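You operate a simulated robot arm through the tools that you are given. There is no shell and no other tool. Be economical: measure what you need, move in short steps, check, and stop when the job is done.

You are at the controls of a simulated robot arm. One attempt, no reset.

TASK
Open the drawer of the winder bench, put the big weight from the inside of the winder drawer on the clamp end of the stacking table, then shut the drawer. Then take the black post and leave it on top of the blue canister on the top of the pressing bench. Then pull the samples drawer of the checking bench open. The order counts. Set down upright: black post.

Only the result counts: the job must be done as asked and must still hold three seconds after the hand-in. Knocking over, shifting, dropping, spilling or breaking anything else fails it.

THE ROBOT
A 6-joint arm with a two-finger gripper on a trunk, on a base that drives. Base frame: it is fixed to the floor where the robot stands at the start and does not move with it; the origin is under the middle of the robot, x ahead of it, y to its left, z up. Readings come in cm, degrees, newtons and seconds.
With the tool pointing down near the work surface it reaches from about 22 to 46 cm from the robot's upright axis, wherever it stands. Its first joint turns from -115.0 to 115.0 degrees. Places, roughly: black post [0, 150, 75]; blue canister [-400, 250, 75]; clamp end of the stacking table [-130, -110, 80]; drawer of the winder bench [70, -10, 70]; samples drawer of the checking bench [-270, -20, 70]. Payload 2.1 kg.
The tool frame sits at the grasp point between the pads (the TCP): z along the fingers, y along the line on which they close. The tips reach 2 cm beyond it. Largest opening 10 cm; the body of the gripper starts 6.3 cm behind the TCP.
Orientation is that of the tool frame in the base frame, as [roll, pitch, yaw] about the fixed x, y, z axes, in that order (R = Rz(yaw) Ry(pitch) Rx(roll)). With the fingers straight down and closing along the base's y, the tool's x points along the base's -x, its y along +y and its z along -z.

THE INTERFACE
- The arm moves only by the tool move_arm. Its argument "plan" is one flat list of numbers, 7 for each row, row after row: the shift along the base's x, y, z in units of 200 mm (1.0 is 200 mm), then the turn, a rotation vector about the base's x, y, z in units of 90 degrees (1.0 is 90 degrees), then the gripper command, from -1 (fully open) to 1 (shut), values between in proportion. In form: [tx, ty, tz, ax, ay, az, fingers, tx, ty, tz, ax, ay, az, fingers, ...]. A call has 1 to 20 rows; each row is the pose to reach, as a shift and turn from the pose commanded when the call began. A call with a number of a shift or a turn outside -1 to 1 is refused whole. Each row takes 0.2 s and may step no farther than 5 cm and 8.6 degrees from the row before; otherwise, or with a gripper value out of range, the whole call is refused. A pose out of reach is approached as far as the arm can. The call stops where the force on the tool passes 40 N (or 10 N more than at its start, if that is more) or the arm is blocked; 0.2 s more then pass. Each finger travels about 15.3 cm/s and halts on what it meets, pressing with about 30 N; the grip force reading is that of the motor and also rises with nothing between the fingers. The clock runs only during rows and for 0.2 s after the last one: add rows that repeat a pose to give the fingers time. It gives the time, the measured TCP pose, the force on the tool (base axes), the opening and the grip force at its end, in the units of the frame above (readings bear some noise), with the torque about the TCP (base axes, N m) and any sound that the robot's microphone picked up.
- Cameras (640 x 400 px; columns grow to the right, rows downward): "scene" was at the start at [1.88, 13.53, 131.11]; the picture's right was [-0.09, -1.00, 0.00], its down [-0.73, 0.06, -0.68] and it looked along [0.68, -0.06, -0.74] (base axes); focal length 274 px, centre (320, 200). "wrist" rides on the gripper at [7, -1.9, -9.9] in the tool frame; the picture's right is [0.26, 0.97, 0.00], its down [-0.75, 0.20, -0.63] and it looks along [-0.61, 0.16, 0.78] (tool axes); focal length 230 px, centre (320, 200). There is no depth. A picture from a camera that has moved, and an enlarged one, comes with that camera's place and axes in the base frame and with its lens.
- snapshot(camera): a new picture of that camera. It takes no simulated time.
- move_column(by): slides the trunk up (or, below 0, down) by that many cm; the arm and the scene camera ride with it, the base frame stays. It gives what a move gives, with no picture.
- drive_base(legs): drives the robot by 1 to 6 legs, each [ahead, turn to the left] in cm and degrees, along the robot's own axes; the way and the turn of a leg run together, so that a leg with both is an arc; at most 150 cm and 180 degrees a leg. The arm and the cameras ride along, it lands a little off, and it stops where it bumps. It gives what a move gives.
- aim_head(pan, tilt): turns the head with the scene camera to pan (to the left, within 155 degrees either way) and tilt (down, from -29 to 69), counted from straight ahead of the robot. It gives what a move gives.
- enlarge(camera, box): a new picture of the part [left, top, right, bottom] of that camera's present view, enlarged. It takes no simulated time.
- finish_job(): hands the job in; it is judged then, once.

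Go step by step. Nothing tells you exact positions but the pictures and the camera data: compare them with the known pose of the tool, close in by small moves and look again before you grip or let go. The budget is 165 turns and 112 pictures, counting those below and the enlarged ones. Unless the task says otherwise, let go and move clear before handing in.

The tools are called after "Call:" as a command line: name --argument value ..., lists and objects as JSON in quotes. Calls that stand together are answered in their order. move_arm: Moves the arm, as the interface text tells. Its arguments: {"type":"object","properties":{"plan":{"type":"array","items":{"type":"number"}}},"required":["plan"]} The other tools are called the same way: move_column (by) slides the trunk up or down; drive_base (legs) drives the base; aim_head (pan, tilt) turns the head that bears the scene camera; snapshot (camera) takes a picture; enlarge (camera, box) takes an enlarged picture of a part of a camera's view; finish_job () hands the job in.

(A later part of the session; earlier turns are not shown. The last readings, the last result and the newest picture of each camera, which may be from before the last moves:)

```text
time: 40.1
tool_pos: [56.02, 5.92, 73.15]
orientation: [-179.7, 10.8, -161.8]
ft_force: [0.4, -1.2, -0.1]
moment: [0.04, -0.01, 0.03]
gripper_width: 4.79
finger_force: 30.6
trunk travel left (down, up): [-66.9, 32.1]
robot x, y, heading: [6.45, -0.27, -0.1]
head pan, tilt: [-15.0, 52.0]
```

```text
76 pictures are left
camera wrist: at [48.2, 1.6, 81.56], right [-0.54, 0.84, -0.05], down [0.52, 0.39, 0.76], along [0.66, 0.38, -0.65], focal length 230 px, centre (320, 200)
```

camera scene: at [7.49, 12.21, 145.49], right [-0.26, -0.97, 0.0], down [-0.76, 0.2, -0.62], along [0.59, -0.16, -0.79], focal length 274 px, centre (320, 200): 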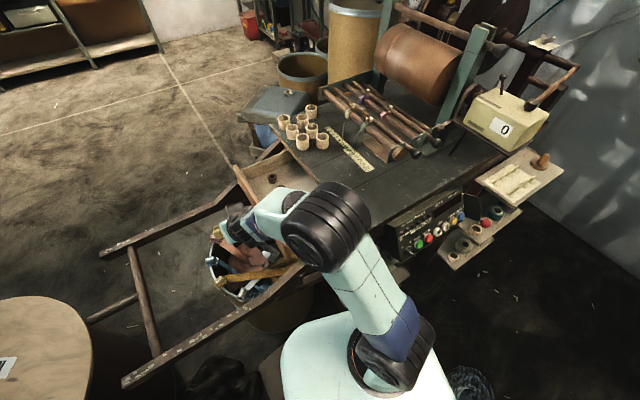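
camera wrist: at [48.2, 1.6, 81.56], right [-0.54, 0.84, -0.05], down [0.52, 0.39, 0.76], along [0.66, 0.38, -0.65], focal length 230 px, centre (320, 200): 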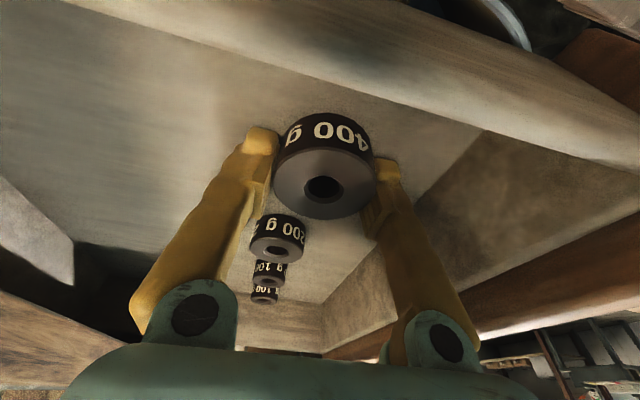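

Weight gripped (4.8 cm). I lift it.

Call:
move_arm --plan '[0, 0, 0.1, 0, 0, 0, 1, 0, 0, 0.25, 0, 0, 0, 1, 0, 0, 0.45, 0, 0, 0, 1, 0, 0, 0.65, 0, 0, 0, 1]'

Call:
snapshot --camera "wrist"

```text
time: 41.1
tool_pos: [55.93, 5.86, 86.17]
orientation: [-179.6, 10.8, -161.7]
ft_force: [-0.2, -0.7, -4.7]
moment: [0.03, -0.01, -0.02]
gripper_width: 4.74
finger_force: 30.1
trunk travel left (down, up): [-66.9, 32.1]
robot x, y, heading: [6.22, 0.17, -0.1]
head pan, tilt: [-15.0, 52.0]
```

```text
75 pictures are left
camera wrist: at [48.27, 1.44, 94.61], right [-0.54, 0.84, -0.05], down [0.52, 0.39, 0.76], along [0.66, 0.38, -0.65], focal length 230 px, centre (320, 200)
```

wrist: 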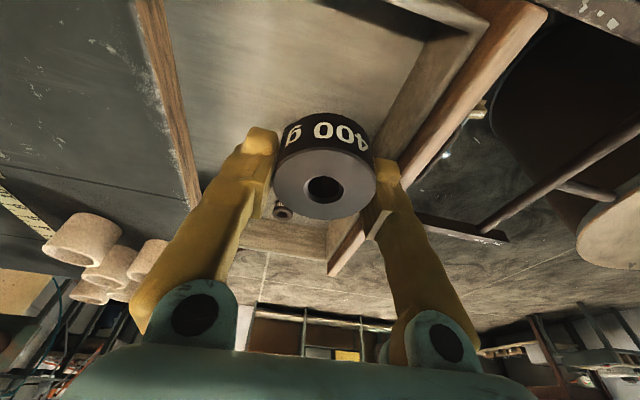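

The weight is held. I bring the arm in close and look at the stacking table.

Call:
move_arm --plan '[-0.15, -0.05, 0.1, 0.01, -0.03, 0, 1, -0.35, -0.1, 0.2, 0, 0, 0, 1, -0.55, -0.15, 0.3, -0.02, 0.05, 0, 1, -0.75, -0.2, 0.35, -0.036, 0.107, 0, 1, -0.95, -0.25, 0.35, -0.036, 0.107, 0, 1]'

Call:
aim_head --pan -130 --tilt 25

Call:
enlarge --camera "scene" --box '[220, 60, 460, 230]'

```text
time: 42.3
tool_pos: [36.75, 0.98, 93.22]
orientation: [-179.6, 0.7, -161.8]
ft_force: [-0.6, 0.1, -2.7]
moment: [-0.02, -0.06, 0.04]
gripper_width: 4.75
finger_force: 29.8
trunk travel left (down, up): [-66.9, 32.1]
robot x, y, heading: [6.25, -0.27, -0.0]
head pan, tilt: [-15.0, 52.0]
```

```text
time: 44.2
tool_pos: [37.05, 1.02, 93.06]
orientation: [-179.6, 0.6, -161.7]
ft_force: [-0.5, -0.1, -3.0]
moment: [0.02, -0.02, 0.04]
gripper_width: 4.74
finger_force: 30.0
trunk travel left (down, up): [-66.9, 32.1]
robot x, y, heading: [6.25, -0.05, -0.2]
head pan, tilt: [-130.0, 25.0]
```

```text
2.35 times, centred on (340, 145) of scene
camera zoom: at [-5.67, 7.11, 149.5], right [-0.77, 0.64, 0.0], down [0.27, 0.32, -0.91], along [-0.58, -0.69, -0.42], focal length 644 px, centre (273, 329)
```

zoom: 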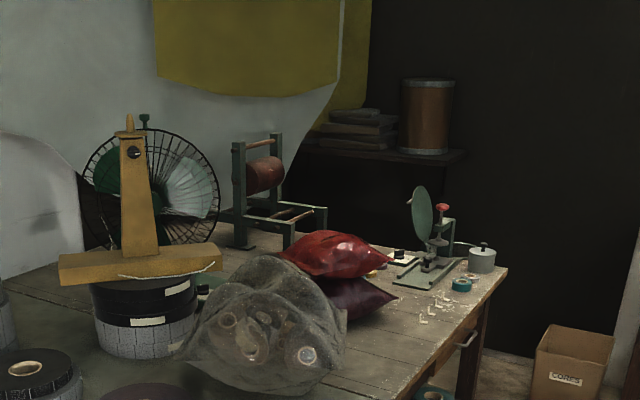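

The clamp-like device is at the far right end of the table. I'll drive around the drums toward the front of that end: turn left, run, and look again.

Call:
drive_base --legs '[[-4, 0], [0, 160], [140, 0], [0, 94]]'

Call:
aim_head --pan 10 --tilt 35

Call:
snapshot --camera "scene"

```text
time: 62.1
tool_pos: [-136.16, 22.19, 93.07]
orientation: [-179.6, 0.7, 89.7]
ft_force: [0.4, -0.4, -3.7]
moment: [0.0, 0.02, -0.03]
gripper_width: 4.71
finger_force: 29.9
trunk travel left (down, up): [-66.9, 32.1]
robot x, y, heading: [-126.89, 51.74, -108.9]
head pan, tilt: [-130.0, 25.0]
```

```text
time: 64.3
tool_pos: [-136.1, 22.28, 93.18]
orientation: [-179.7, 0.6, 89.7]
ft_force: [0.2, 0.2, -3.8]
moment: [-0.03, -0.03, -0.02]
gripper_width: 4.69
finger_force: 30.0
trunk travel left (down, up): [-66.9, 32.1]
robot x, y, heading: [-126.94, 51.6, -108.6]
head pan, tilt: [10.0, 35.0]
```

```text
73 pictures are left
camera scene: at [-113.46, 44.33, 147.92], right [-0.99, 0.15, 0.0], down [0.09, 0.57, -0.82], along [-0.13, -0.81, -0.57], focal length 274 px, centre (320, 200)
```

scene: 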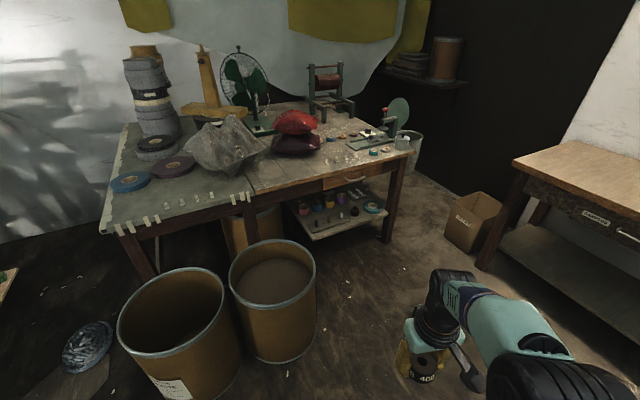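

I see the table: the left half is grey cloth with clips, the right half wood with a green device. I enlarge both.

Call:
enlarge --camera "scene" --box '[240, 80, 430, 215]'

Call:
enlarge --camera "scene" --box '[90, 100, 280, 240]'

```text
2.96 times, centred on (335, 148) of scene
camera zoom: at [-113.46, 44.33, 147.92], right [-0.99, 0.15, 0.0], down [0.09, 0.57, -0.82], along [-0.13, -0.81, -0.57], focal length 812 px, centre (276, 356)
```

zoom: 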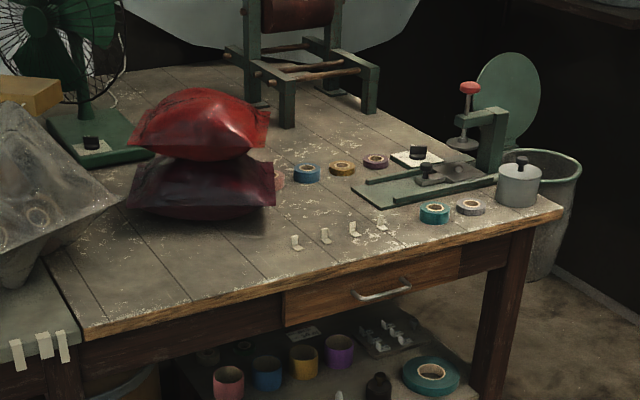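

```text
2.86 times, centred on (185, 170) of scene
camera zoom: at [-113.46, 44.33, 147.92], right [-0.99, 0.15, 0.0], down [0.09, 0.57, -0.82], along [-0.13, -0.81, -0.57], focal length 783 px, centre (706, 286)
```

zoom: 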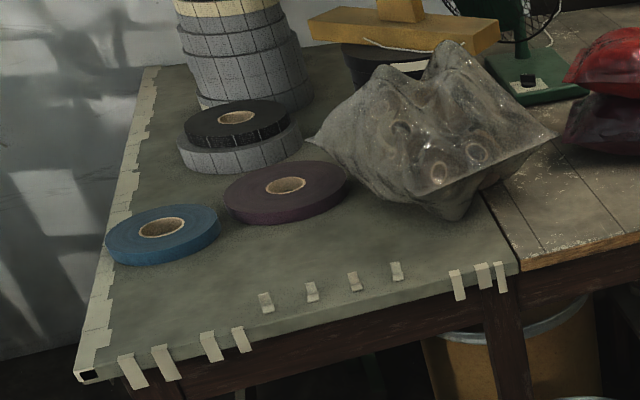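

The clamp device (red knob) is on the wood right-hand end; there is free surface between the white tabs and the tape rolls near (-149,-105). I drive up to it.

Call:
drive_base --legs '[[112, 0], [0, 37.5]]'

Call:
aim_head --pan -5 --tilt 50

Call:
snapshot --camera "scene"

```text
time: 71.8
tool_pos: [-151.36, -84.49, 93.06]
orientation: [-179.6, 0.7, 128.2]
ft_force: [0.4, 0.9, -4.0]
moment: [-0.03, -0.03, 0.04]
gripper_width: 4.7
finger_force: 29.9
trunk travel left (down, up): [-66.9, 32.1]
robot x, y, heading: [-162.96, -55.98, -70.4]
head pan, tilt: [10.0, 35.0]
```

```text
time: 72.6
tool_pos: [-151.34, -84.53, 93.01]
orientation: [-179.5, 0.6, 128.3]
ft_force: [-0.3, 0.2, -4.5]
moment: [-0.05, 0.0, -0.01]
gripper_width: 4.67
finger_force: 29.5
trunk travel left (down, up): [-66.9, 32.1]
robot x, y, heading: [-162.55, -55.81, -70.4]
head pan, tilt: [-5.0, 50.0]
```

```text
70 pictures are left
camera scene: at [-149.63, -52.8, 145.75], right [-0.97, -0.26, 0.0], down [-0.2, 0.74, -0.64], along [0.16, -0.62, -0.77], focal length 274 px, centre (320, 200)
```

scene: 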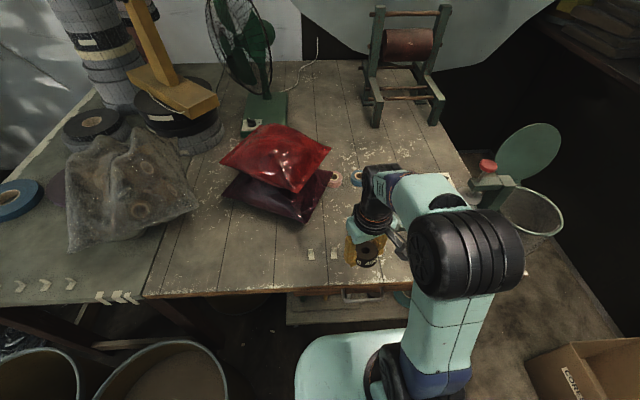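

Table top z≈78. I'll set the weight at about (-147,-98), clear of tabs, bag and tape. Moving over it with the 10° lean restored.

Call:
move_arm --plan '[0.05, -0.2, 0, -0.03, -0.023, 0, 1, 0.1, -0.35, -0.05, -0.06, -0.047, 0, 1, 0.16, -0.5, -0.1, -0.088, -0.07, 0, 1, 0.215, -0.675, -0.2, -0.088, -0.07, 0, 1, 0.215, -0.675, -0.4, -0.088, -0.07, 0, 1]'

Call:
snapshot --camera "wrist"

Call:
aim_head --pan 10 --tilt 50

Call:
snapshot --camera "scene"

```text
time: 73.8
tool_pos: [-147.09, -98.03, 85.08]
orientation: [-179.5, 10.8, 128.2]
ft_force: [1.1, 0.1, -4.0]
moment: [-0.05, -0.06, 0.02]
gripper_width: 4.66
finger_force: 29.7
trunk travel left (down, up): [-66.9, 32.1]
robot x, y, heading: [-162.65, -55.61, -70.0]
head pan, tilt: [-5.0, 50.0]
```

```text
69 pictures are left
camera wrist: at [-153.88, -92.29, 93.57], right [0.6, 0.8, -0.05], down [0.54, -0.36, 0.76], along [0.58, -0.49, -0.65], focal length 230 px, centre (320, 200)
```

wrist: 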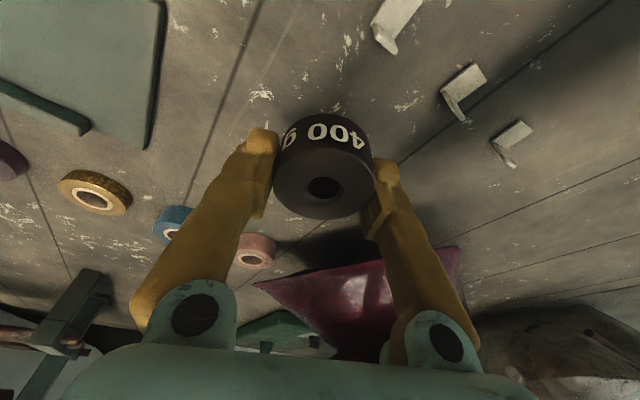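

```text
time: 74.6
tool_pos: [-147.07, -98.07, 85.16]
orientation: [-179.7, 10.8, 128.2]
ft_force: [0.0, 0.5, -3.9]
moment: [-0.02, 0.01, -0.01]
gripper_width: 4.66
finger_force: 30.2
trunk travel left (down, up): [-66.9, 32.1]
robot x, y, heading: [-162.91, -55.81, -70.1]
head pan, tilt: [10.0, 50.0]
```

```text
68 pictures are left
camera scene: at [-147.79, -52.09, 145.75], right [-0.87, -0.5, 0.0], down [-0.38, 0.67, -0.64], along [0.32, -0.56, -0.77], focal length 274 px, centre (320, 200)
```

scene: 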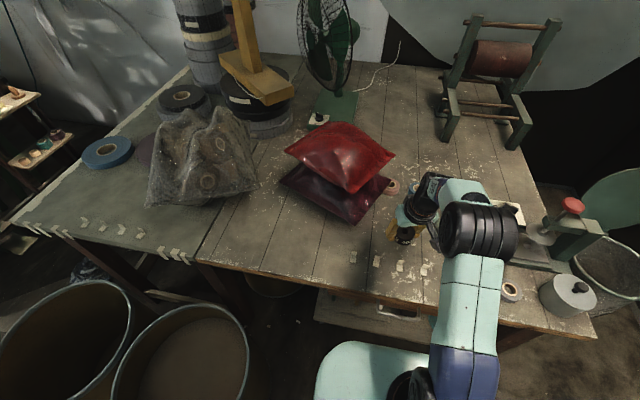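

The spot beneath is clear. I lower gently.

Call:
move_arm --plan '[0, 0, -0.1, 0, 0, 0, 1, 0, 0, -0.19, 0, 0, 0, 1]'

Call:
move_arm --plan '[0, 0, -0.01, 0, 0, 0, 1, 0, 0, -0.02, 0, 0, 0, 1, 0, 0, -0.03, 0, 0, 0, 1]'

Call:
snapshot --camera "wrist"

```text
time: 75.2
tool_pos: [-146.91, -97.92, 81.35]
orientation: [-179.7, 10.8, 128.3]
ft_force: [1.1, -0.3, -3.4]
moment: [0.01, 0.0, 0.01]
gripper_width: 4.66
finger_force: 29.9
trunk travel left (down, up): [-66.9, 32.1]
robot x, y, heading: [-163.23, -56.03, -70.1]
head pan, tilt: [10.0, 50.0]
```

```text
time: 76.0
tool_pos: [-147.06, -97.91, 80.65]
orientation: [-179.8, 10.8, 128.2]
ft_force: [-0.1, 0.4, -4.2]
moment: [-0.01, -0.04, 0.01]
gripper_width: 4.67
finger_force: 30.0
trunk travel left (down, up): [-66.9, 32.1]
robot x, y, heading: [-162.75, -55.79, -70.5]
head pan, tilt: [10.0, 50.0]
```

```text
67 pictures are left
camera wrist: at [-153.85, -92.16, 89.14], right [0.6, 0.8, -0.05], down [0.54, -0.36, 0.76], along [0.58, -0.49, -0.65], focal length 230 px, centre (320, 200)
```

wrist: 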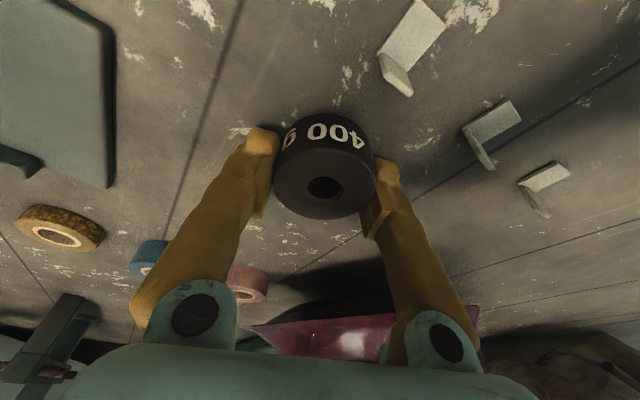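

No contact yet; a little further down.

Call:
move_arm --plan '[0, 0, -0.02, 0, 0, 0, 1, 0, 0, -0.04, 0, 0, 0, 1, 0, 0, -0.06, 0, 0, 0, 1]'

```text
time: 76.9
tool_pos: [-146.96, -97.93, 80.12]
orientation: [-179.4, 11.8, 128.2]
ft_force: [-1.5, 6.9, 22.4]
moment: [0.72, -0.12, 0.06]
gripper_width: 4.65
finger_force: 30.1
trunk travel left (down, up): [-66.9, 32.1]
robot x, y, heading: [-162.44, -56.16, -70.4]
head pan, tilt: [10.0, 50.0]
stopped in row 3: the force on the tool passed its limit at 43 N (the readings are from after the stop); the commanded pose is now the measured one
```

Contact at TCP z ≈ 80.1. I ease up a touch, release, and rise.

Call:
move_arm --plan '[0, 0, 0.01, 0, 0, 0, 1, 0, 0, 0.01, 0, 0, 0, 0.2, 0, 0, 0.01, 0, 0, 0, -0.4, 0, 0, 0.01, 0, 0, 0, -0.4, 0, 0, 0.1, 0, 0, 0, -0.4, 0, 0, 0.3, 0, 0, 0, -0.4, 0, 0, 0.5, 0, 0, 0, -0.4]'

Call:
snapshot --camera "wrist"

```text
time: 78.5
tool_pos: [-146.95, -98.26, 89.77]
orientation: [-179.4, 11.5, 128.1]
ft_force: [0.1, -0.2, 0.1]
moment: [0.0, 0.01, -0.01]
gripper_width: 6.99
finger_force: 0.0
trunk travel left (down, up): [-66.9, 32.1]
robot x, y, heading: [-162.59, -55.87, -70.4]
head pan, tilt: [10.0, 50.0]
```

```text
66 pictures are left
camera wrist: at [-153.78, -92.35, 98.19], right [0.6, 0.79, -0.06], down [0.54, -0.35, 0.76], along [0.59, -0.49, -0.64], focal length 230 px, centre (320, 200)
```

wrist: 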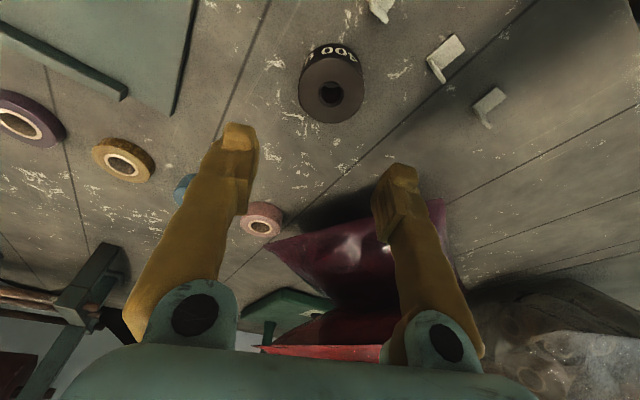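

The weight stands on the clamp end. Now I retract the arm and drive back to the winder along the same route.

Call:
move_arm --plan '[-0.07, 0.2, 0.1, 0.02, 0.015, 0, 0, -0.14, 0.4, 0.15, 0.05, 0.04, 0, 0.3, -0.22, 0.62, 0.15, 0.09, 0.07, 0, 0.3]'

Call:
drive_base --legs '[[0, -37.5], [-112, 0], [0, 87]]'

```text
time: 79.3
tool_pos: [-151.32, -85.78, 92.87]
orientation: [-179.5, 1.2, 128.2]
ft_force: [-0.2, 1.0, 0.7]
moment: [-0.03, -0.01, 0.03]
gripper_width: 3.49
finger_force: 0.0
trunk travel left (down, up): [-66.9, 32.1]
robot x, y, heading: [-162.58, -55.48, -70.1]
head pan, tilt: [10.0, 50.0]
```

```text
time: 90.5
tool_pos: [-98.06, 39.5, 92.72]
orientation: [-179.5, 1.2, 175.9]
ft_force: [0.7, 0.1, -0.2]
moment: [0.0, -0.01, 0.0]
gripper_width: 3.53
finger_force: 0.1
trunk travel left (down, up): [-66.9, 32.1]
robot x, y, heading: [-128.23, 51.45, -22.6]
head pan, tilt: [10.0, 50.0]
```

Call:
drive_base --legs '[[0, 1], [136, 0], [0, 21.5]]'

Call:
aim_head --pan -5 --tilt 45

Call:
snapshot --camera "scene"

```text
time: 98.8
tool_pos: [31.56, 1.19, 92.74]
orientation: [-179.5, 1.2, -161.8]
ft_force: [-0.7, -0.3, -0.4]
moment: [0.02, -0.05, -0.01]
gripper_width: 3.5
finger_force: 0.0
trunk travel left (down, up): [-66.9, 32.1]
robot x, y, heading: [-0.77, 0.29, -0.1]
head pan, tilt: [10.0, 50.0]
```

```text
time: 99.6
tool_pos: [31.64, 1.2, 92.75]
orientation: [-179.6, 1.2, -161.9]
ft_force: [-0.3, -0.3, 0.2]
moment: [0.01, -0.02, 0.01]
gripper_width: 3.52
finger_force: 0.0
trunk travel left (down, up): [-66.9, 32.1]
robot x, y, heading: [-0.41, 0.67, -0.2]
head pan, tilt: [-5.0, 45.0]
```

```text
65 pictures are left
camera scene: at [1.57, 14.04, 146.44], right [-0.09, -1.0, 0.0], down [-0.7, 0.06, -0.71], along [0.7, -0.06, -0.71], focal length 274 px, centre (320, 200)
```

scene: 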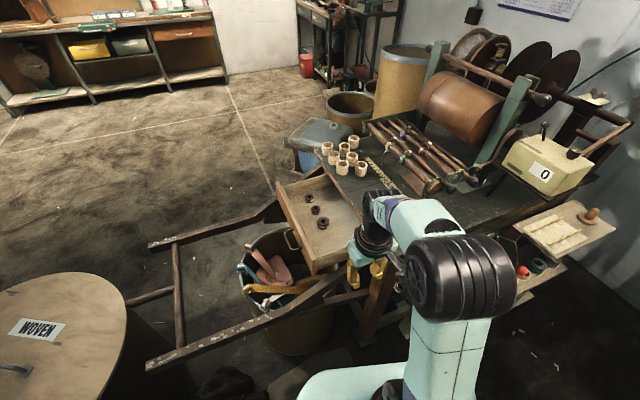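

The handle is about where I left it. I drive forward 6 cm and restore the tilted orientation in front of the handle.

Call:
drive_base --legs '[[6, 0]]'

Call:
move_arm --plan '[0.05, 0.1, 0.05, 0.028, -0.084, 0, 0.3, 0.1, 0.3, 0.1, 0.056, -0.168, 0, 0.3, 0.2, 0.5, 0.1, 0.085, -0.252, 0, 0.3, 0.3, 0.7, 0.1, 0.113, -0.336, 0, 0.3, 0.4, 0.9, 0.05, 0.142, -0.421, 0, 0.3, 0.46, 1.0, 0, 0.142, -0.421, 0, 0.3]'

Call:
move_arm --plan '[0, 0, -0.05, -0.074, -0.025, 0, 0.3, 0, 0, -0.1, -0.147, -0.05, 0, 0.3, 0, 0, -0.15, -0.221, -0.075, 0, 0.3, 0, 0, -0.2, -0.294, -0.1, 0, 0.3, 0, 0, -0.3, -0.368, -0.125, 0, 0.3]'

Call:
snapshot --camera "wrist"

```text
time: 100.6
tool_pos: [37.38, 0.92, 92.68]
orientation: [-179.5, 1.3, -161.9]
ft_force: [-0.3, 0.3, 0.3]
moment: [0.02, -0.04, -0.03]
gripper_width: 3.49
finger_force: 0.1
trunk travel left (down, up): [-66.9, 32.1]
robot x, y, heading: [5.43, 0.55, -0.0]
head pan, tilt: [-5.0, 45.0]
```

```text
time: 102.0
tool_pos: [46.83, 21.06, 92.72]
orientation: [180.0, 41.1, -161.8]
ft_force: [0.0, 0.6, 0.4]
moment: [0.03, -0.02, 0.0]
gripper_width: 3.5
finger_force: 0.0
trunk travel left (down, up): [-66.9, 32.1]
robot x, y, heading: [5.61, 0.34, -0.2]
head pan, tilt: [-5.0, 45.0]
```

```text
time: 103.2
tool_pos: [46.79, 21.1, 86.86]
orientation: [-136.7, 33.0, -134.9]
ft_force: [-0.3, 0.2, -0.1]
moment: [-0.02, 0.01, 0.0]
gripper_width: 3.51
finger_force: 0.2
trunk travel left (down, up): [-66.9, 32.1]
robot x, y, heading: [5.34, 0.35, -0.4]
head pan, tilt: [-5.0, 45.0]
```

```text
64 pictures are left
camera wrist: at [35.5, 17.52, 90.06], right [-0.39, 0.6, -0.7], down [-0.09, 0.73, 0.68], along [0.92, 0.33, -0.24], focal length 230 px, centre (320, 200)
```

wrist: 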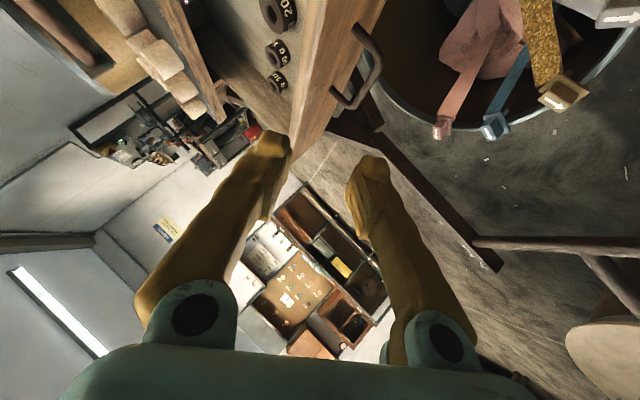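

The handle is where it was left. I move to 4 cm short of the former grip point.

Call:
move_arm --plan '[0.05, -0.01, -0.2, 0, 0, 0, 0.3, 0.15, -0.02, -0.38, 0, 0, 0, 0.3, 0.245, -0.04, -0.52, 0, 0, 0, 0.3]'

Call:
snapshot --camera "wrist"

```text
time: 104.0
tool_pos: [51.85, 20.08, 76.31]
orientation: [-136.8, 33.0, -135.1]
ft_force: [0.1, 0.7, 1.0]
moment: [0.01, -0.03, -0.02]
gripper_width: 3.5
finger_force: 0.0
trunk travel left (down, up): [-66.9, 32.1]
robot x, y, heading: [5.24, 0.6, -0.2]
head pan, tilt: [-5.0, 45.0]
```

```text
63 pictures are left
camera wrist: at [40.44, 16.67, 79.67], right [-0.4, 0.6, -0.7], down [-0.09, 0.73, 0.68], along [0.91, 0.33, -0.24], focal length 230 px, centre (320, 200)
```

wrist: 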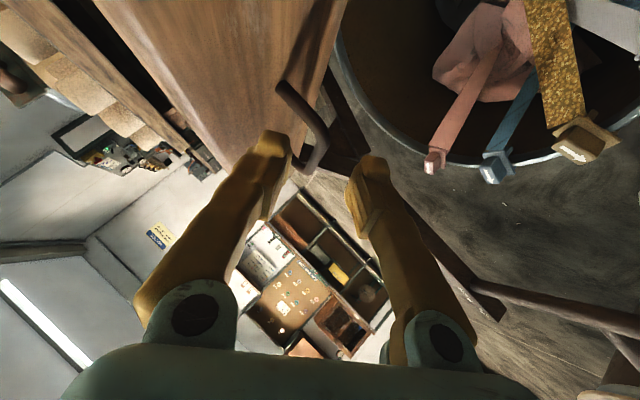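

Aligned as before; advance and close.

Call:
move_arm --plan '[0.07, -0.018, -0.06, 0, 0, 0, 0.3, 0.145, -0.036, -0.12, 0, 0, 0, 0.3, 0.145, -0.036, -0.12, 0, 0, 0, 1, 0.145, -0.036, -0.12, 0, 0, 0, 1, 0.145, -0.036, -0.12, 0, 0, 0, 1]'

Call:
snapshot --camera "wrist"

```text
time: 105.2
tool_pos: [54.68, 19.36, 73.86]
orientation: [-137.0, 32.7, -135.2]
ft_force: [-4.1, -3.6, -17.8]
moment: [-0.03, 0.03, 0.11]
gripper_width: 0.6
finger_force: 29.9
trunk travel left (down, up): [-66.9, 32.1]
robot x, y, heading: [5.24, 0.6, -0.4]
head pan, tilt: [-5.0, 45.0]
```

```text
62 pictures are left
camera wrist: at [43.41, 15.89, 77.16], right [-0.4, 0.6, -0.69], down [-0.08, 0.73, 0.68], along [0.91, 0.33, -0.24], focal length 230 px, centre (320, 200)
```

wrist: 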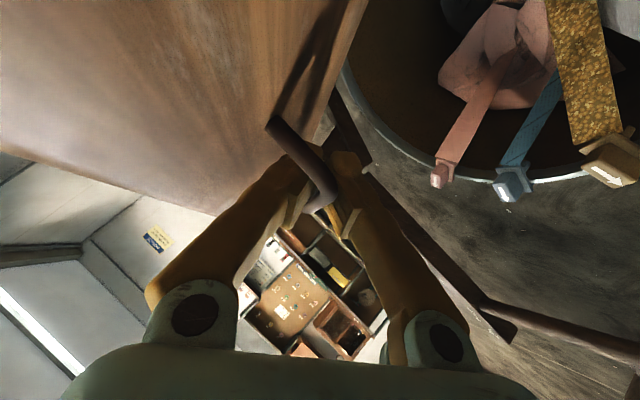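

Handle gripped. I push the drawer back in along the same line.

Call:
move_arm --plan '[0.041, -0.12, 0.01, 0, 0, 0, 1, 0.082, -0.24, 0.01, 0, 0, 0, 1, 0.123, -0.36, 0.01, 0, 0, 0, 1, 0.164, -0.48, 0.01, 0, 0, 0, 1, 0.205, -0.6, 0.01, 0, 0, 0, 1, 0.246, -0.72, 0.01, 0, 0, 0, 1, 0.287, -0.84, 0.01, 0, 0, 0, 1, 0.315, -0.93, 0.01, 0, 0, 0, 1, 0.3285, -0.967, 0.01, 0, 0, 0, 1, 0.333, -0.98, 0.01, 0, 0, 0, 1]'

Call:
snapshot --camera "wrist"

Call:
snapshot --camera "scene"

```text
time: 106.1
tool_pos: [57.21, 11.49, 73.77]
orientation: [-137.5, 32.4, -135.6]
ft_force: [5.2, -1.0, -7.3]
moment: [0.0, -0.01, 0.09]
gripper_width: 0.62
finger_force: 30.0
trunk travel left (down, up): [-66.9, 32.1]
robot x, y, heading: [5.47, 0.66, -0.4]
head pan, tilt: [-5.0, 45.0]
stopped in row 4: the force on the tool passed its limit at 42 N (the readings are from after the stop); the commanded pose is now the measured one
```

```text
61 pictures are left
camera wrist: at [46.01, 7.99, 77.24], right [-0.4, 0.6, -0.69], down [-0.07, 0.73, 0.68], along [0.91, 0.33, -0.25], focal length 230 px, centre (320, 200)
```

wrist: 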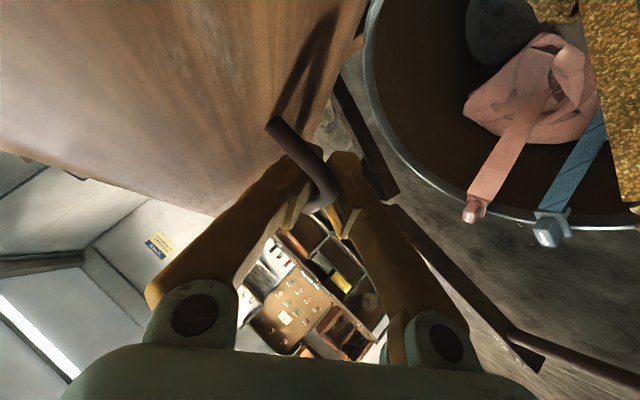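

```text
60 pictures are left
camera scene: at [7.87, 13.94, 146.5], right [-0.09, -1.0, 0.0], down [-0.71, 0.06, -0.71], along [0.7, -0.06, -0.71], focal length 274 px, centre (320, 200)
```

scene: 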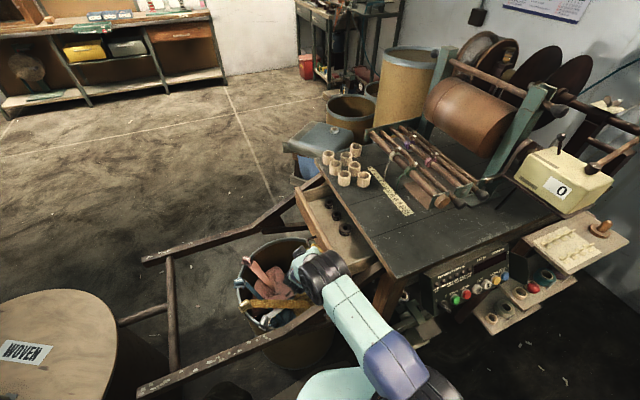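

It slid 8 cm then tripped on a force spike. I continue more slowly.

Call:
move_arm --plan '[0.017, -0.048, 0.005, 0, 0, 0, 1, 0.034, -0.096, 0.005, 0, 0, 0, 1, 0.051, -0.144, 0.005, 0, 0, 0, 1, 0.068, -0.192, 0.005, 0, 0, 0, 1, 0.085, -0.24, 0.005, 0, 0, 0, 1, 0.102, -0.288, 0.005, 0, 0, 0, 1, 0.119, -0.336, 0.005, 0, 0, 0, 1, 0.136, -0.384, 0.005, 0, 0, 0, 1, 0.153, -0.432, 0.005, 0, 0, 0, 1, 0.17, -0.48, 0.005, 0, 0, 0, 1, 0.187, -0.528, 0.005, 0, 0, 0, 1, 0.202, -0.573, 0.005, 0, 0, 0, 1, 0.206, -0.585, 0.005, 0, 0, 0, 1]'

Call:
snapshot --camera "scene"

```text
time: 108.9
tool_pos: [61.14, -0.27, 73.77]
orientation: [-137.6, 32.5, -135.7]
ft_force: [-18.2, -4.1, -21.6]
moment: [-0.16, 0.17, 0.01]
gripper_width: 0.62
finger_force: 28.8
trunk travel left (down, up): [-66.9, 32.1]
robot x, y, heading: [5.35, 0.64, -0.2]
head pan, tilt: [-5.0, 45.0]
```

```text
59 pictures are left
camera scene: at [7.57, 13.89, 146.45], right [-0.09, -1.0, 0.0], down [-0.7, 0.06, -0.71], along [0.7, -0.06, -0.71], focal length 274 px, centre (320, 200)
```

scene: 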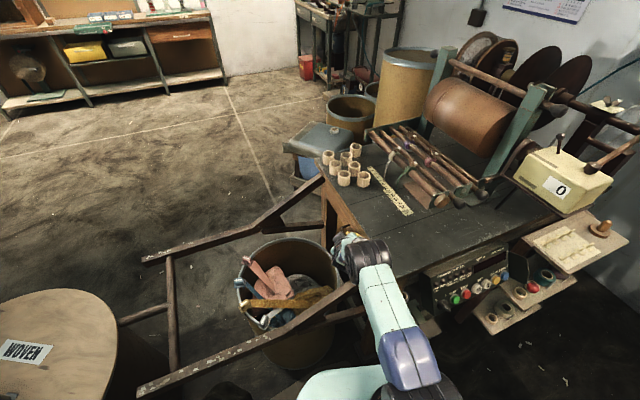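

The drawer is shut. I let go and retreat along the tool axis, then swing the arm back in.

Call:
move_arm --plan '[0, 0, 0, 0, 0, 0, 0.3, 0, 0, 0, 0, 0, 0, 0.3, -0.075, 0.021, 0.063, 0, 0, 0, 0.3, -0.15, 0.042, 0.125, 0, 0, 0, 0.3, -0.3, 0.084, 0.25, 0, 0, 0, 0.3, -0.4, 0.12, 0.4, 0, 0, 0, 0.3, -0.45, 0.14, 0.6, 0, 0, 0, 0.3, -0.5, 0.16, 0.8, 0, 0, 0, 0.3]'

Call:
snapshot --camera "wrist"

```text
time: 110.7
tool_pos: [51.05, 3.24, 90.26]
orientation: [-137.2, 32.7, -135.4]
ft_force: [-0.8, -0.8, -0.2]
moment: [-0.04, -0.01, 0.04]
gripper_width: 3.51
finger_force: 0.1
trunk travel left (down, up): [-66.9, 32.1]
robot x, y, heading: [5.15, 0.72, -0.1]
head pan, tilt: [-5.0, 45.0]
```

```text
58 pictures are left
camera wrist: at [39.84, -0.46, 93.78], right [-0.4, 0.6, -0.69], down [-0.08, 0.73, 0.68], along [0.91, 0.33, -0.25], focal length 230 px, centre (320, 200)
```

wrist: 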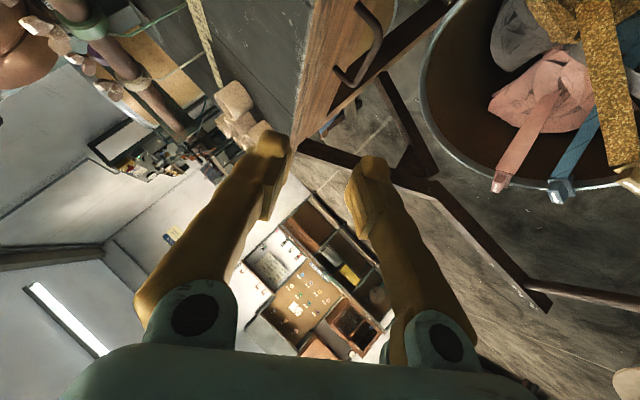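

Shut. I untwist the wrist and pull the arm in before driving to the post table.

Call:
move_arm --plan '[0, 0, 0, 0.074, 0.025, 0, 0.3, 0, 0, 0.1, 0.147, 0.05, 0, 0.3, 0, 0, 0.1, 0.221, 0.075, 0, 0.3, 0, 0, 0.1, 0.294, 0.1, 0, 0.3, 0, 0, 0.1, 0.368, 0.125, 0, 0.3]'

Call:
move_arm --plan '[-0.1, -0.03, 0.03, -0.028, 0.084, 0, 0.3, -0.25, -0.06, 0.05, -0.056, 0.168, 0, 0.3, -0.4, -0.1, 0.05, -0.085, 0.252, 0, 0.3, -0.55, -0.13, 0.05, -0.113, 0.336, 0, 0.3, -0.7, -0.16, 0.05, -0.142, 0.421, 0, 0.3]'

Call:
drive_base --legs '[[-4, 0], [0, 127], [85, 0], [0, -70]]'

Call:
aim_head --pan 0 --tilt 35

Call:
snapshot --camera "scene"

```text
time: 111.9
tool_pos: [49.85, 5.79, 91.07]
orientation: [-166.8, 38.8, -154.1]
ft_force: [-0.5, -0.6, 0.3]
moment: [0.01, 0.02, -0.05]
gripper_width: 3.49
finger_force: 0.1
out of reach, approached as far as the arm can: row 4, 5
trunk travel left (down, up): [-66.9, 32.1]
robot x, y, heading: [5.22, 0.73, -0.1]
head pan, tilt: [-5.0, 45.0]
```

```text
time: 113.1
tool_pos: [36.0, 2.48, 92.13]
orientation: [-171.5, -0.9, -155.5]
ft_force: [0.2, -0.7, -0.7]
moment: [0.0, 0.0, -0.03]
gripper_width: 3.49
finger_force: 0.0
out of reach, approached as far as the arm can: row 1, 2, 3
trunk travel left (down, up): [-66.9, 32.1]
robot x, y, heading: [5.47, 0.69, -0.3]
head pan, tilt: [-5.0, 45.0]
```

```text
time: 126.4
tool_pos: [-31.01, 96.52, 92.18]
orientation: [-171.4, -0.9, -101.6]
ft_force: [0.4, 0.1, -0.2]
moment: [0.01, 0.0, -0.01]
gripper_width: 3.46
finger_force: 0.0
trunk travel left (down, up): [-66.9, 32.1]
robot x, y, heading: [-47.43, 70.65, 53.7]
head pan, tilt: [-5.0, 45.0]
```

```text
time: 127.1
tool_pos: [-31.06, 96.43, 92.17]
orientation: [-171.4, -0.9, -101.6]
ft_force: [-0.2, -0.3, 0.9]
moment: [0.0, -0.01, 0.02]
gripper_width: 3.51
finger_force: 0.1
trunk travel left (down, up): [-66.9, 32.1]
robot x, y, heading: [-47.63, 70.5, 53.7]
head pan, tilt: [0.0, 35.0]
```

```text
57 pictures are left
camera scene: at [-57.09, 81.36, 147.92], right [0.81, -0.59, 0.0], down [-0.34, -0.46, -0.82], along [0.48, 0.66, -0.57], focal length 274 px, centre (320, 200)
```

scene: 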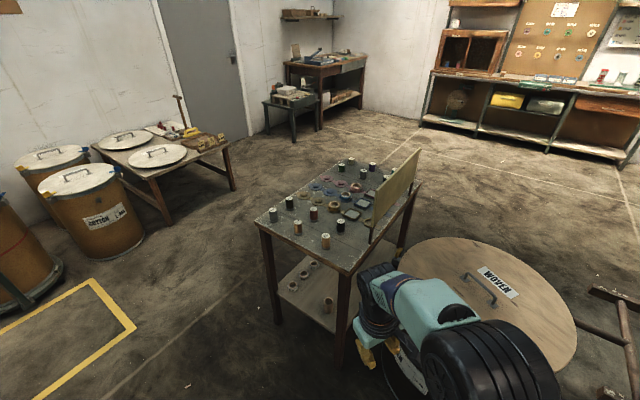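

Call:
enlarge --camera "scene" --box '[245, 140, 435, 270]'

```text
3.08 times, centred on (340, 205) of scene
camera zoom: at [-57.09, 81.36, 147.92], right [0.81, -0.59, 0.0], down [-0.34, -0.46, -0.82], along [0.48, 0.66, -0.57], focal length 843 px, centre (258, 185)
```

zoom: 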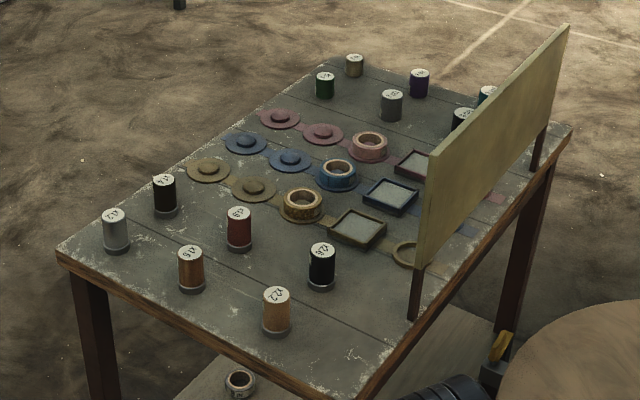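

There are several posts; two or three look dark. I enlarge to tell the colours.

Call:
enlarge --camera "scene" --box '[270, 185, 355, 240]'

Call:
enlarge --camera "scene" --box '[330, 148, 415, 203]'

```text
7.27 times, centred on (312, 212) of scene
camera zoom: at [-57.09, 81.36, 147.92], right [0.81, -0.59, 0.0], down [-0.34, -0.46, -0.82], along [0.48, 0.66, -0.57], focal length 1992 px, centre (374, 109)
```

zoom: 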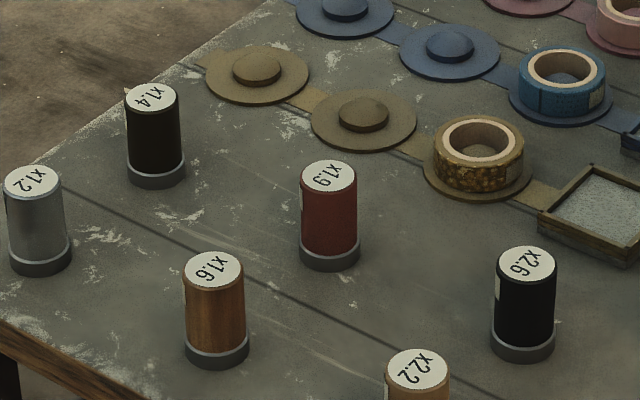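

```text
7.27 times, centred on (372, 176) of scene
camera zoom: at [-57.09, 81.36, 147.92], right [0.81, -0.59, 0.0], down [-0.34, -0.46, -0.82], along [0.48, 0.66, -0.57], focal length 1992 px, centre (-62, 378)
```

zoom: 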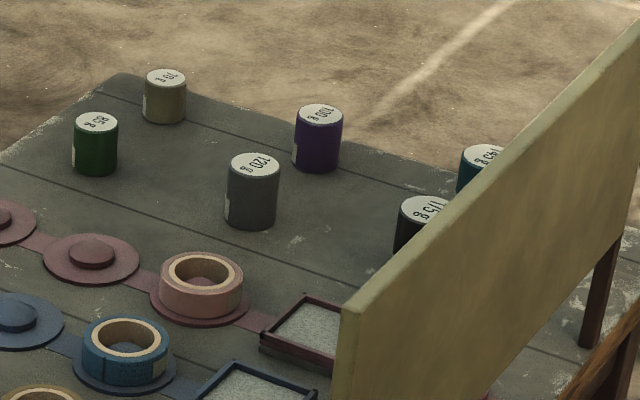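

The x2.6 post at about (0,145) is black and matches the given place (the x1.4 one is at (-10,169)). I drive nearer to the table's left-front corner and look closely.

Call:
drive_base --legs '[[0, 25.7], [50, 0], [0, -48]]'

Call:
aim_head --pan -10 --tilt 52

Call:
snapshot --camera "scene"

Call:
snapshot --camera "wrist"

```text
time: 133.5
tool_pos: [-14.26, 138.01, 92.13]
orientation: [-171.4, -0.8, -122.8]
ft_force: [-0.2, 0.9, 0.2]
moment: [0.02, 0.01, -0.01]
gripper_width: 3.51
finger_force: 0.0
trunk travel left (down, up): [-66.9, 32.1]
robot x, y, heading: [-38.83, 119.65, 32.8]
head pan, tilt: [0.0, 35.0]
```

```text
time: 134.3
tool_pos: [-14.19, 138.0, 92.24]
orientation: [-171.4, -0.9, -122.8]
ft_force: [0.3, -0.2, 0.0]
moment: [0.02, 0.0, 0.02]
gripper_width: 3.49
finger_force: 0.0
trunk travel left (down, up): [-66.9, 32.1]
robot x, y, heading: [-38.54, 119.98, 32.7]
head pan, tilt: [-10.0, 52.0]
```

```text
53 pictures are left
camera scene: at [-44.54, 131.51, 145.49], right [0.39, -0.92, 0.0], down [-0.73, -0.3, -0.62], along [0.57, 0.24, -0.79], focal length 274 px, centre (320, 200)
```

scene: 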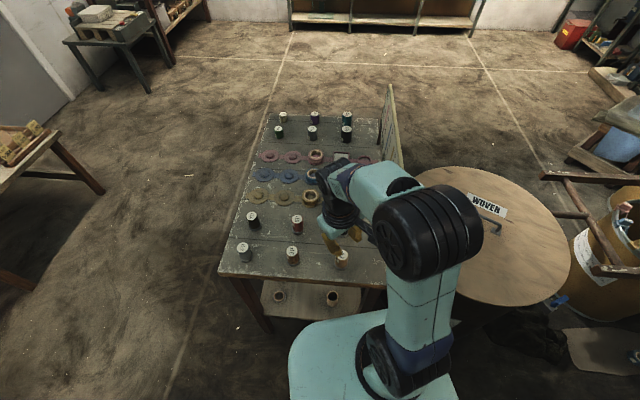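

```text
52 pictures are left
camera wrist: at [-17.65, 132.12, 102.32], right [-0.94, 0.3, -0.14], down [0.17, 0.8, 0.58], along [0.29, 0.52, -0.8], focal length 230 px, centre (320, 200)
```

wrist: 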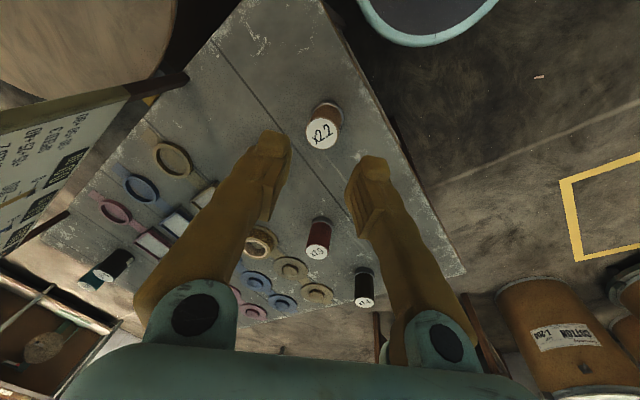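

The posts' tops are near z 78 and the black x2.6 should be at about (-1.8,142). I straighten the tool and hover over it.

Call:
move_arm --plan '[0.2, 0.07, 0, 0.03, 0.037, 0, -0.3, 0.4, 0.13, 0, 0.06, 0.075, 0, -0.3, 0.55, 0.18, 0, 0.06, 0.075, 0, -0.3]'

Call:
snapshot --camera "wrist"

```text
time: 135.1
tool_pos: [-2.99, 141.9, 92.13]
orientation: [179.9, -0.1, -122.6]
ft_force: [0.9, -0.1, 0.2]
moment: [-0.02, 0.04, -0.01]
gripper_width: 6.52
finger_force: 0.0
trunk travel left (down, up): [-66.9, 32.1]
robot x, y, heading: [-38.98, 120.19, 32.7]
head pan, tilt: [-10.0, 52.0]
```

```text
51 pictures are left
camera wrist: at [-5.19, 135.06, 102.05], right [-0.95, 0.3, 0.0], down [0.24, 0.74, 0.63], along [0.19, 0.6, -0.78], focal length 230 px, centre (320, 200)
```

wrist: 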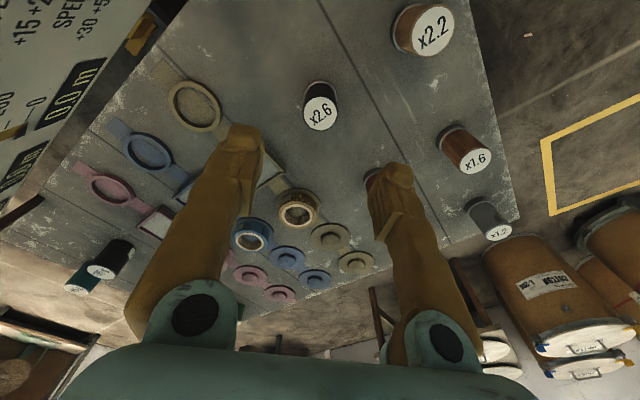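

The black post is right below. I descend, look once, then grip.

Call:
move_arm --plan '[0.0, 0.025, -0.2, 0, 0, 0, -0.3, 0.0, 0.025, -0.4, 0, 0, 0, -0.3, 0.0, 0.025, -0.55, 0, 0, 0, -0.3]'

Call:
snapshot --camera "wrist"

```text
time: 135.9
tool_pos: [-3.15, 142.2, 81.23]
orientation: [180.0, 0.0, -122.6]
ft_force: [0.7, -0.5, -0.4]
moment: [-0.02, 0.02, -0.01]
gripper_width: 6.5
finger_force: 0.0
trunk travel left (down, up): [-66.9, 32.1]
robot x, y, heading: [-38.45, 120.04, 32.7]
head pan, tilt: [-10.0, 52.0]
```

```text
50 pictures are left
camera wrist: at [-5.33, 135.39, 91.01], right [-0.95, 0.3, 0.0], down [0.24, 0.74, 0.63], along [0.19, 0.6, -0.78], focal length 230 px, centre (320, 200)
```

wrist: 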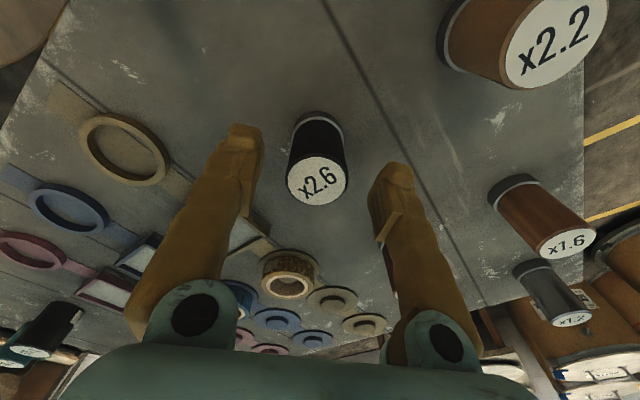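

Well centred. Down 4.7 cm and close.

Call:
move_arm --plan '[0.005, 0.01, -0.12, 0, 0, 0, -0.3, 0.005, 0.01, -0.235, 0, 0, 0, -0.3, 0.005, 0.01, -0.235, 0, 0, 0, 0.4, 0.005, 0.01, -0.235, 0, 0, 0, 1, 0.005, 0.01, -0.235, 0, 0, 0, 1, 0.005, 0.01, -0.235, 0, 0, 0, 1]'

Call:
move_arm --plan '[0, 0, 0.1, 0, 0, 0, 1, 0, 0, 0.3, 0, 0, 0, 1, 0, 0, 0.5, 0, 0, 0, 1, 0, 0, 0.7, 0, 0, 0, 1]'

Call:
snapshot --camera "wrist"

```text
time: 136.5
tool_pos: [-3.1, 142.26, 78.06]
orientation: [179.9, 0.1, -122.7]
ft_force: [-9.3, -4.6, 15.3]
moment: [-0.18, 0.06, 0.09]
gripper_width: 6.54
finger_force: 0.7
trunk travel left (down, up): [-66.9, 32.1]
robot x, y, heading: [-38.72, 120.03, 32.7]
head pan, tilt: [-10.0, 52.0]
stopped in row 2: the force on the tool passed its limit at 67 N (the readings are from after the stop); the commanded pose is now the measured one
```

```text
time: 137.5
tool_pos: [-2.92, 142.36, 91.82]
orientation: [-180.0, -0.1, -122.7]
ft_force: [-0.3, -0.7, -1.4]
moment: [0.02, 0.01, -0.01]
gripper_width: 3.08
finger_force: 29.6
trunk travel left (down, up): [-66.9, 32.1]
robot x, y, heading: [-38.51, 120.14, 32.9]
head pan, tilt: [-10.0, 52.0]
```

```text
49 pictures are left
camera wrist: at [-5.23, 135.58, 101.77], right [-0.95, 0.3, 0.0], down [0.24, 0.74, 0.63], along [0.19, 0.6, -0.78], focal length 230 px, centre (320, 200)
```

wrist: 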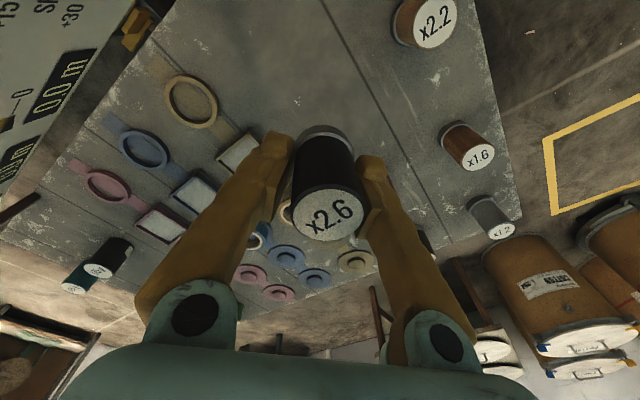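

The black post is gripped and upright. I pull the arm in and drive toward the pressing bench in the far corner.

Call:
move_arm --plan '[-0.2, -0.12, 0.0, 0, 0, 0, 1, -0.4, -0.24, 0.0, 0, 0, 0, 1, -0.5, -0.31, 0.0, 0, 0, 0, 1]'

Call:
drive_base --legs '[[0, 132], [135, 0], [125, 0]]'

Call:
aim_head --pan -10 --tilt 30

Call:
snapshot --camera "scene"

```text
time: 138.3
tool_pos: [-12.89, 136.27, 91.82]
orientation: [-179.9, 0.1, -122.7]
ft_force: [0.6, 0.4, -2.0]
moment: [0.03, 0.02, -0.01]
gripper_width: 3.05
finger_force: 30.1
trunk travel left (down, up): [-66.9, 32.1]
robot x, y, heading: [-39.06, 119.74, 32.5]
head pan, tilt: [-10.0, 52.0]
```

```text
time: 156.3
tool_pos: [-318.38, 198.7, 91.75]
orientation: [-180.0, 0.0, 9.6]
ft_force: [0.5, 0.7, -3.0]
moment: [0.01, 0.01, -0.01]
gripper_width: 3.08
finger_force: 29.7
trunk travel left (down, up): [-66.9, 32.1]
robot x, y, heading: [-288.9, 190.69, 165.2]
head pan, tilt: [-10.0, 52.0]
```

```text
time: 157.2
tool_pos: [-318.46, 198.85, 91.77]
orientation: [-180.0, -0.1, 9.7]
ft_force: [-0.5, -0.8, -1.8]
moment: [-0.01, 0.02, -0.02]
gripper_width: 3.08
finger_force: 30.2
trunk travel left (down, up): [-66.9, 32.1]
robot x, y, heading: [-288.85, 190.92, 165.0]
head pan, tilt: [-10.0, 30.0]
```

```text
48 pictures are left
camera scene: at [-294.89, 179.71, 148.69], right [0.42, 0.91, 0.0], down [0.45, -0.21, -0.87], along [-0.79, 0.36, -0.5], focal length 274 px, centre (320, 200)
```

scene: 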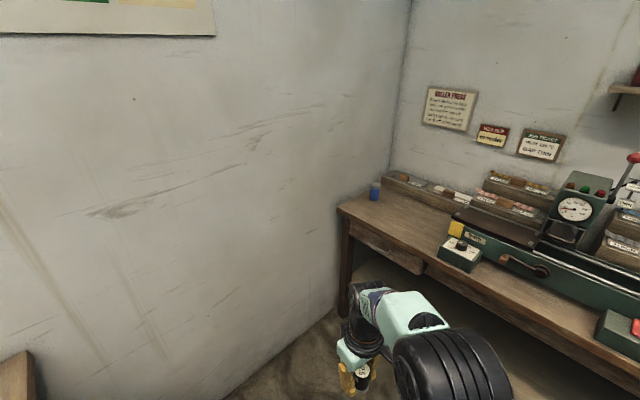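

The blue canister stands at the left end of the bench. I enlarge.

Call:
enlarge --camera "scene" --box '[330, 150, 480, 270]'

```text
3.33 times, centred on (405, 210) of scene
camera zoom: at [-294.89, 179.71, 148.69], right [0.42, 0.91, 0.0], down [0.45, -0.21, -0.87], along [-0.79, 0.36, -0.5], focal length 913 px, centre (37, 167)
```

zoom: 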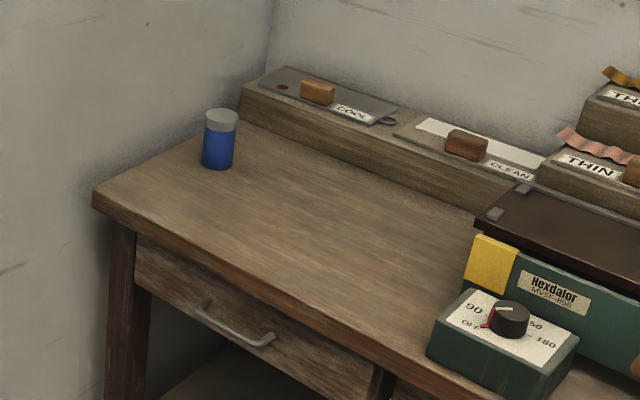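

Canister base is about (-404,263,72), ~9 cm tall, 21 cm behind the bench's front edge. I drive closer.

Call:
drive_base --legs '[[0, -10], [78, 0], [0, -28]]'

Call:
aim_head --pan 15 --tilt 45

Call:
snapshot --camera "scene"

```text
time: 163.5
tool_pos: [-379.34, 247.12, 91.67]
orientation: [180.0, 0.1, -26.7]
ft_force: [0.0, 0.6, -1.9]
moment: [0.01, 0.02, -0.01]
gripper_width: 3.08
finger_force: 29.4
trunk travel left (down, up): [-66.9, 32.1]
robot x, y, heading: [-360.46, 223.0, 128.6]
head pan, tilt: [-10.0, 30.0]
```

```text
time: 164.4
tool_pos: [-379.33, 247.06, 91.8]
orientation: [180.0, -0.1, -26.7]
ft_force: [0.6, -0.1, -2.0]
moment: [0.0, -0.02, -0.04]
gripper_width: 3.05
finger_force: 30.7
trunk travel left (down, up): [-66.9, 32.1]
robot x, y, heading: [-360.3, 223.07, 128.5]
head pan, tilt: [15.0, 45.0]
```

```text
46 pictures are left
camera scene: at [-374.18, 214.64, 146.45], right [0.59, 0.8, 0.0], down [0.57, -0.42, -0.71], along [-0.57, 0.42, -0.71], focal length 274 px, centre (320, 200)
```

scene: 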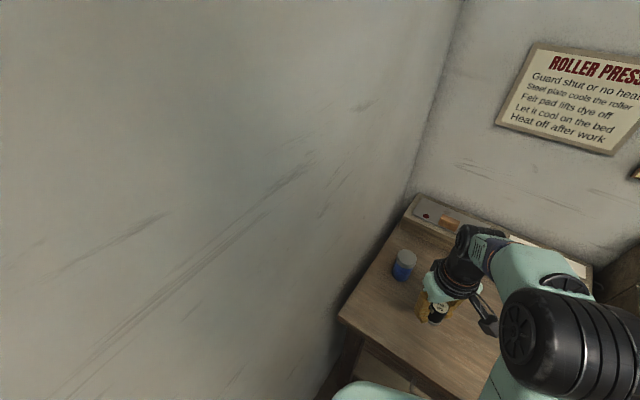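

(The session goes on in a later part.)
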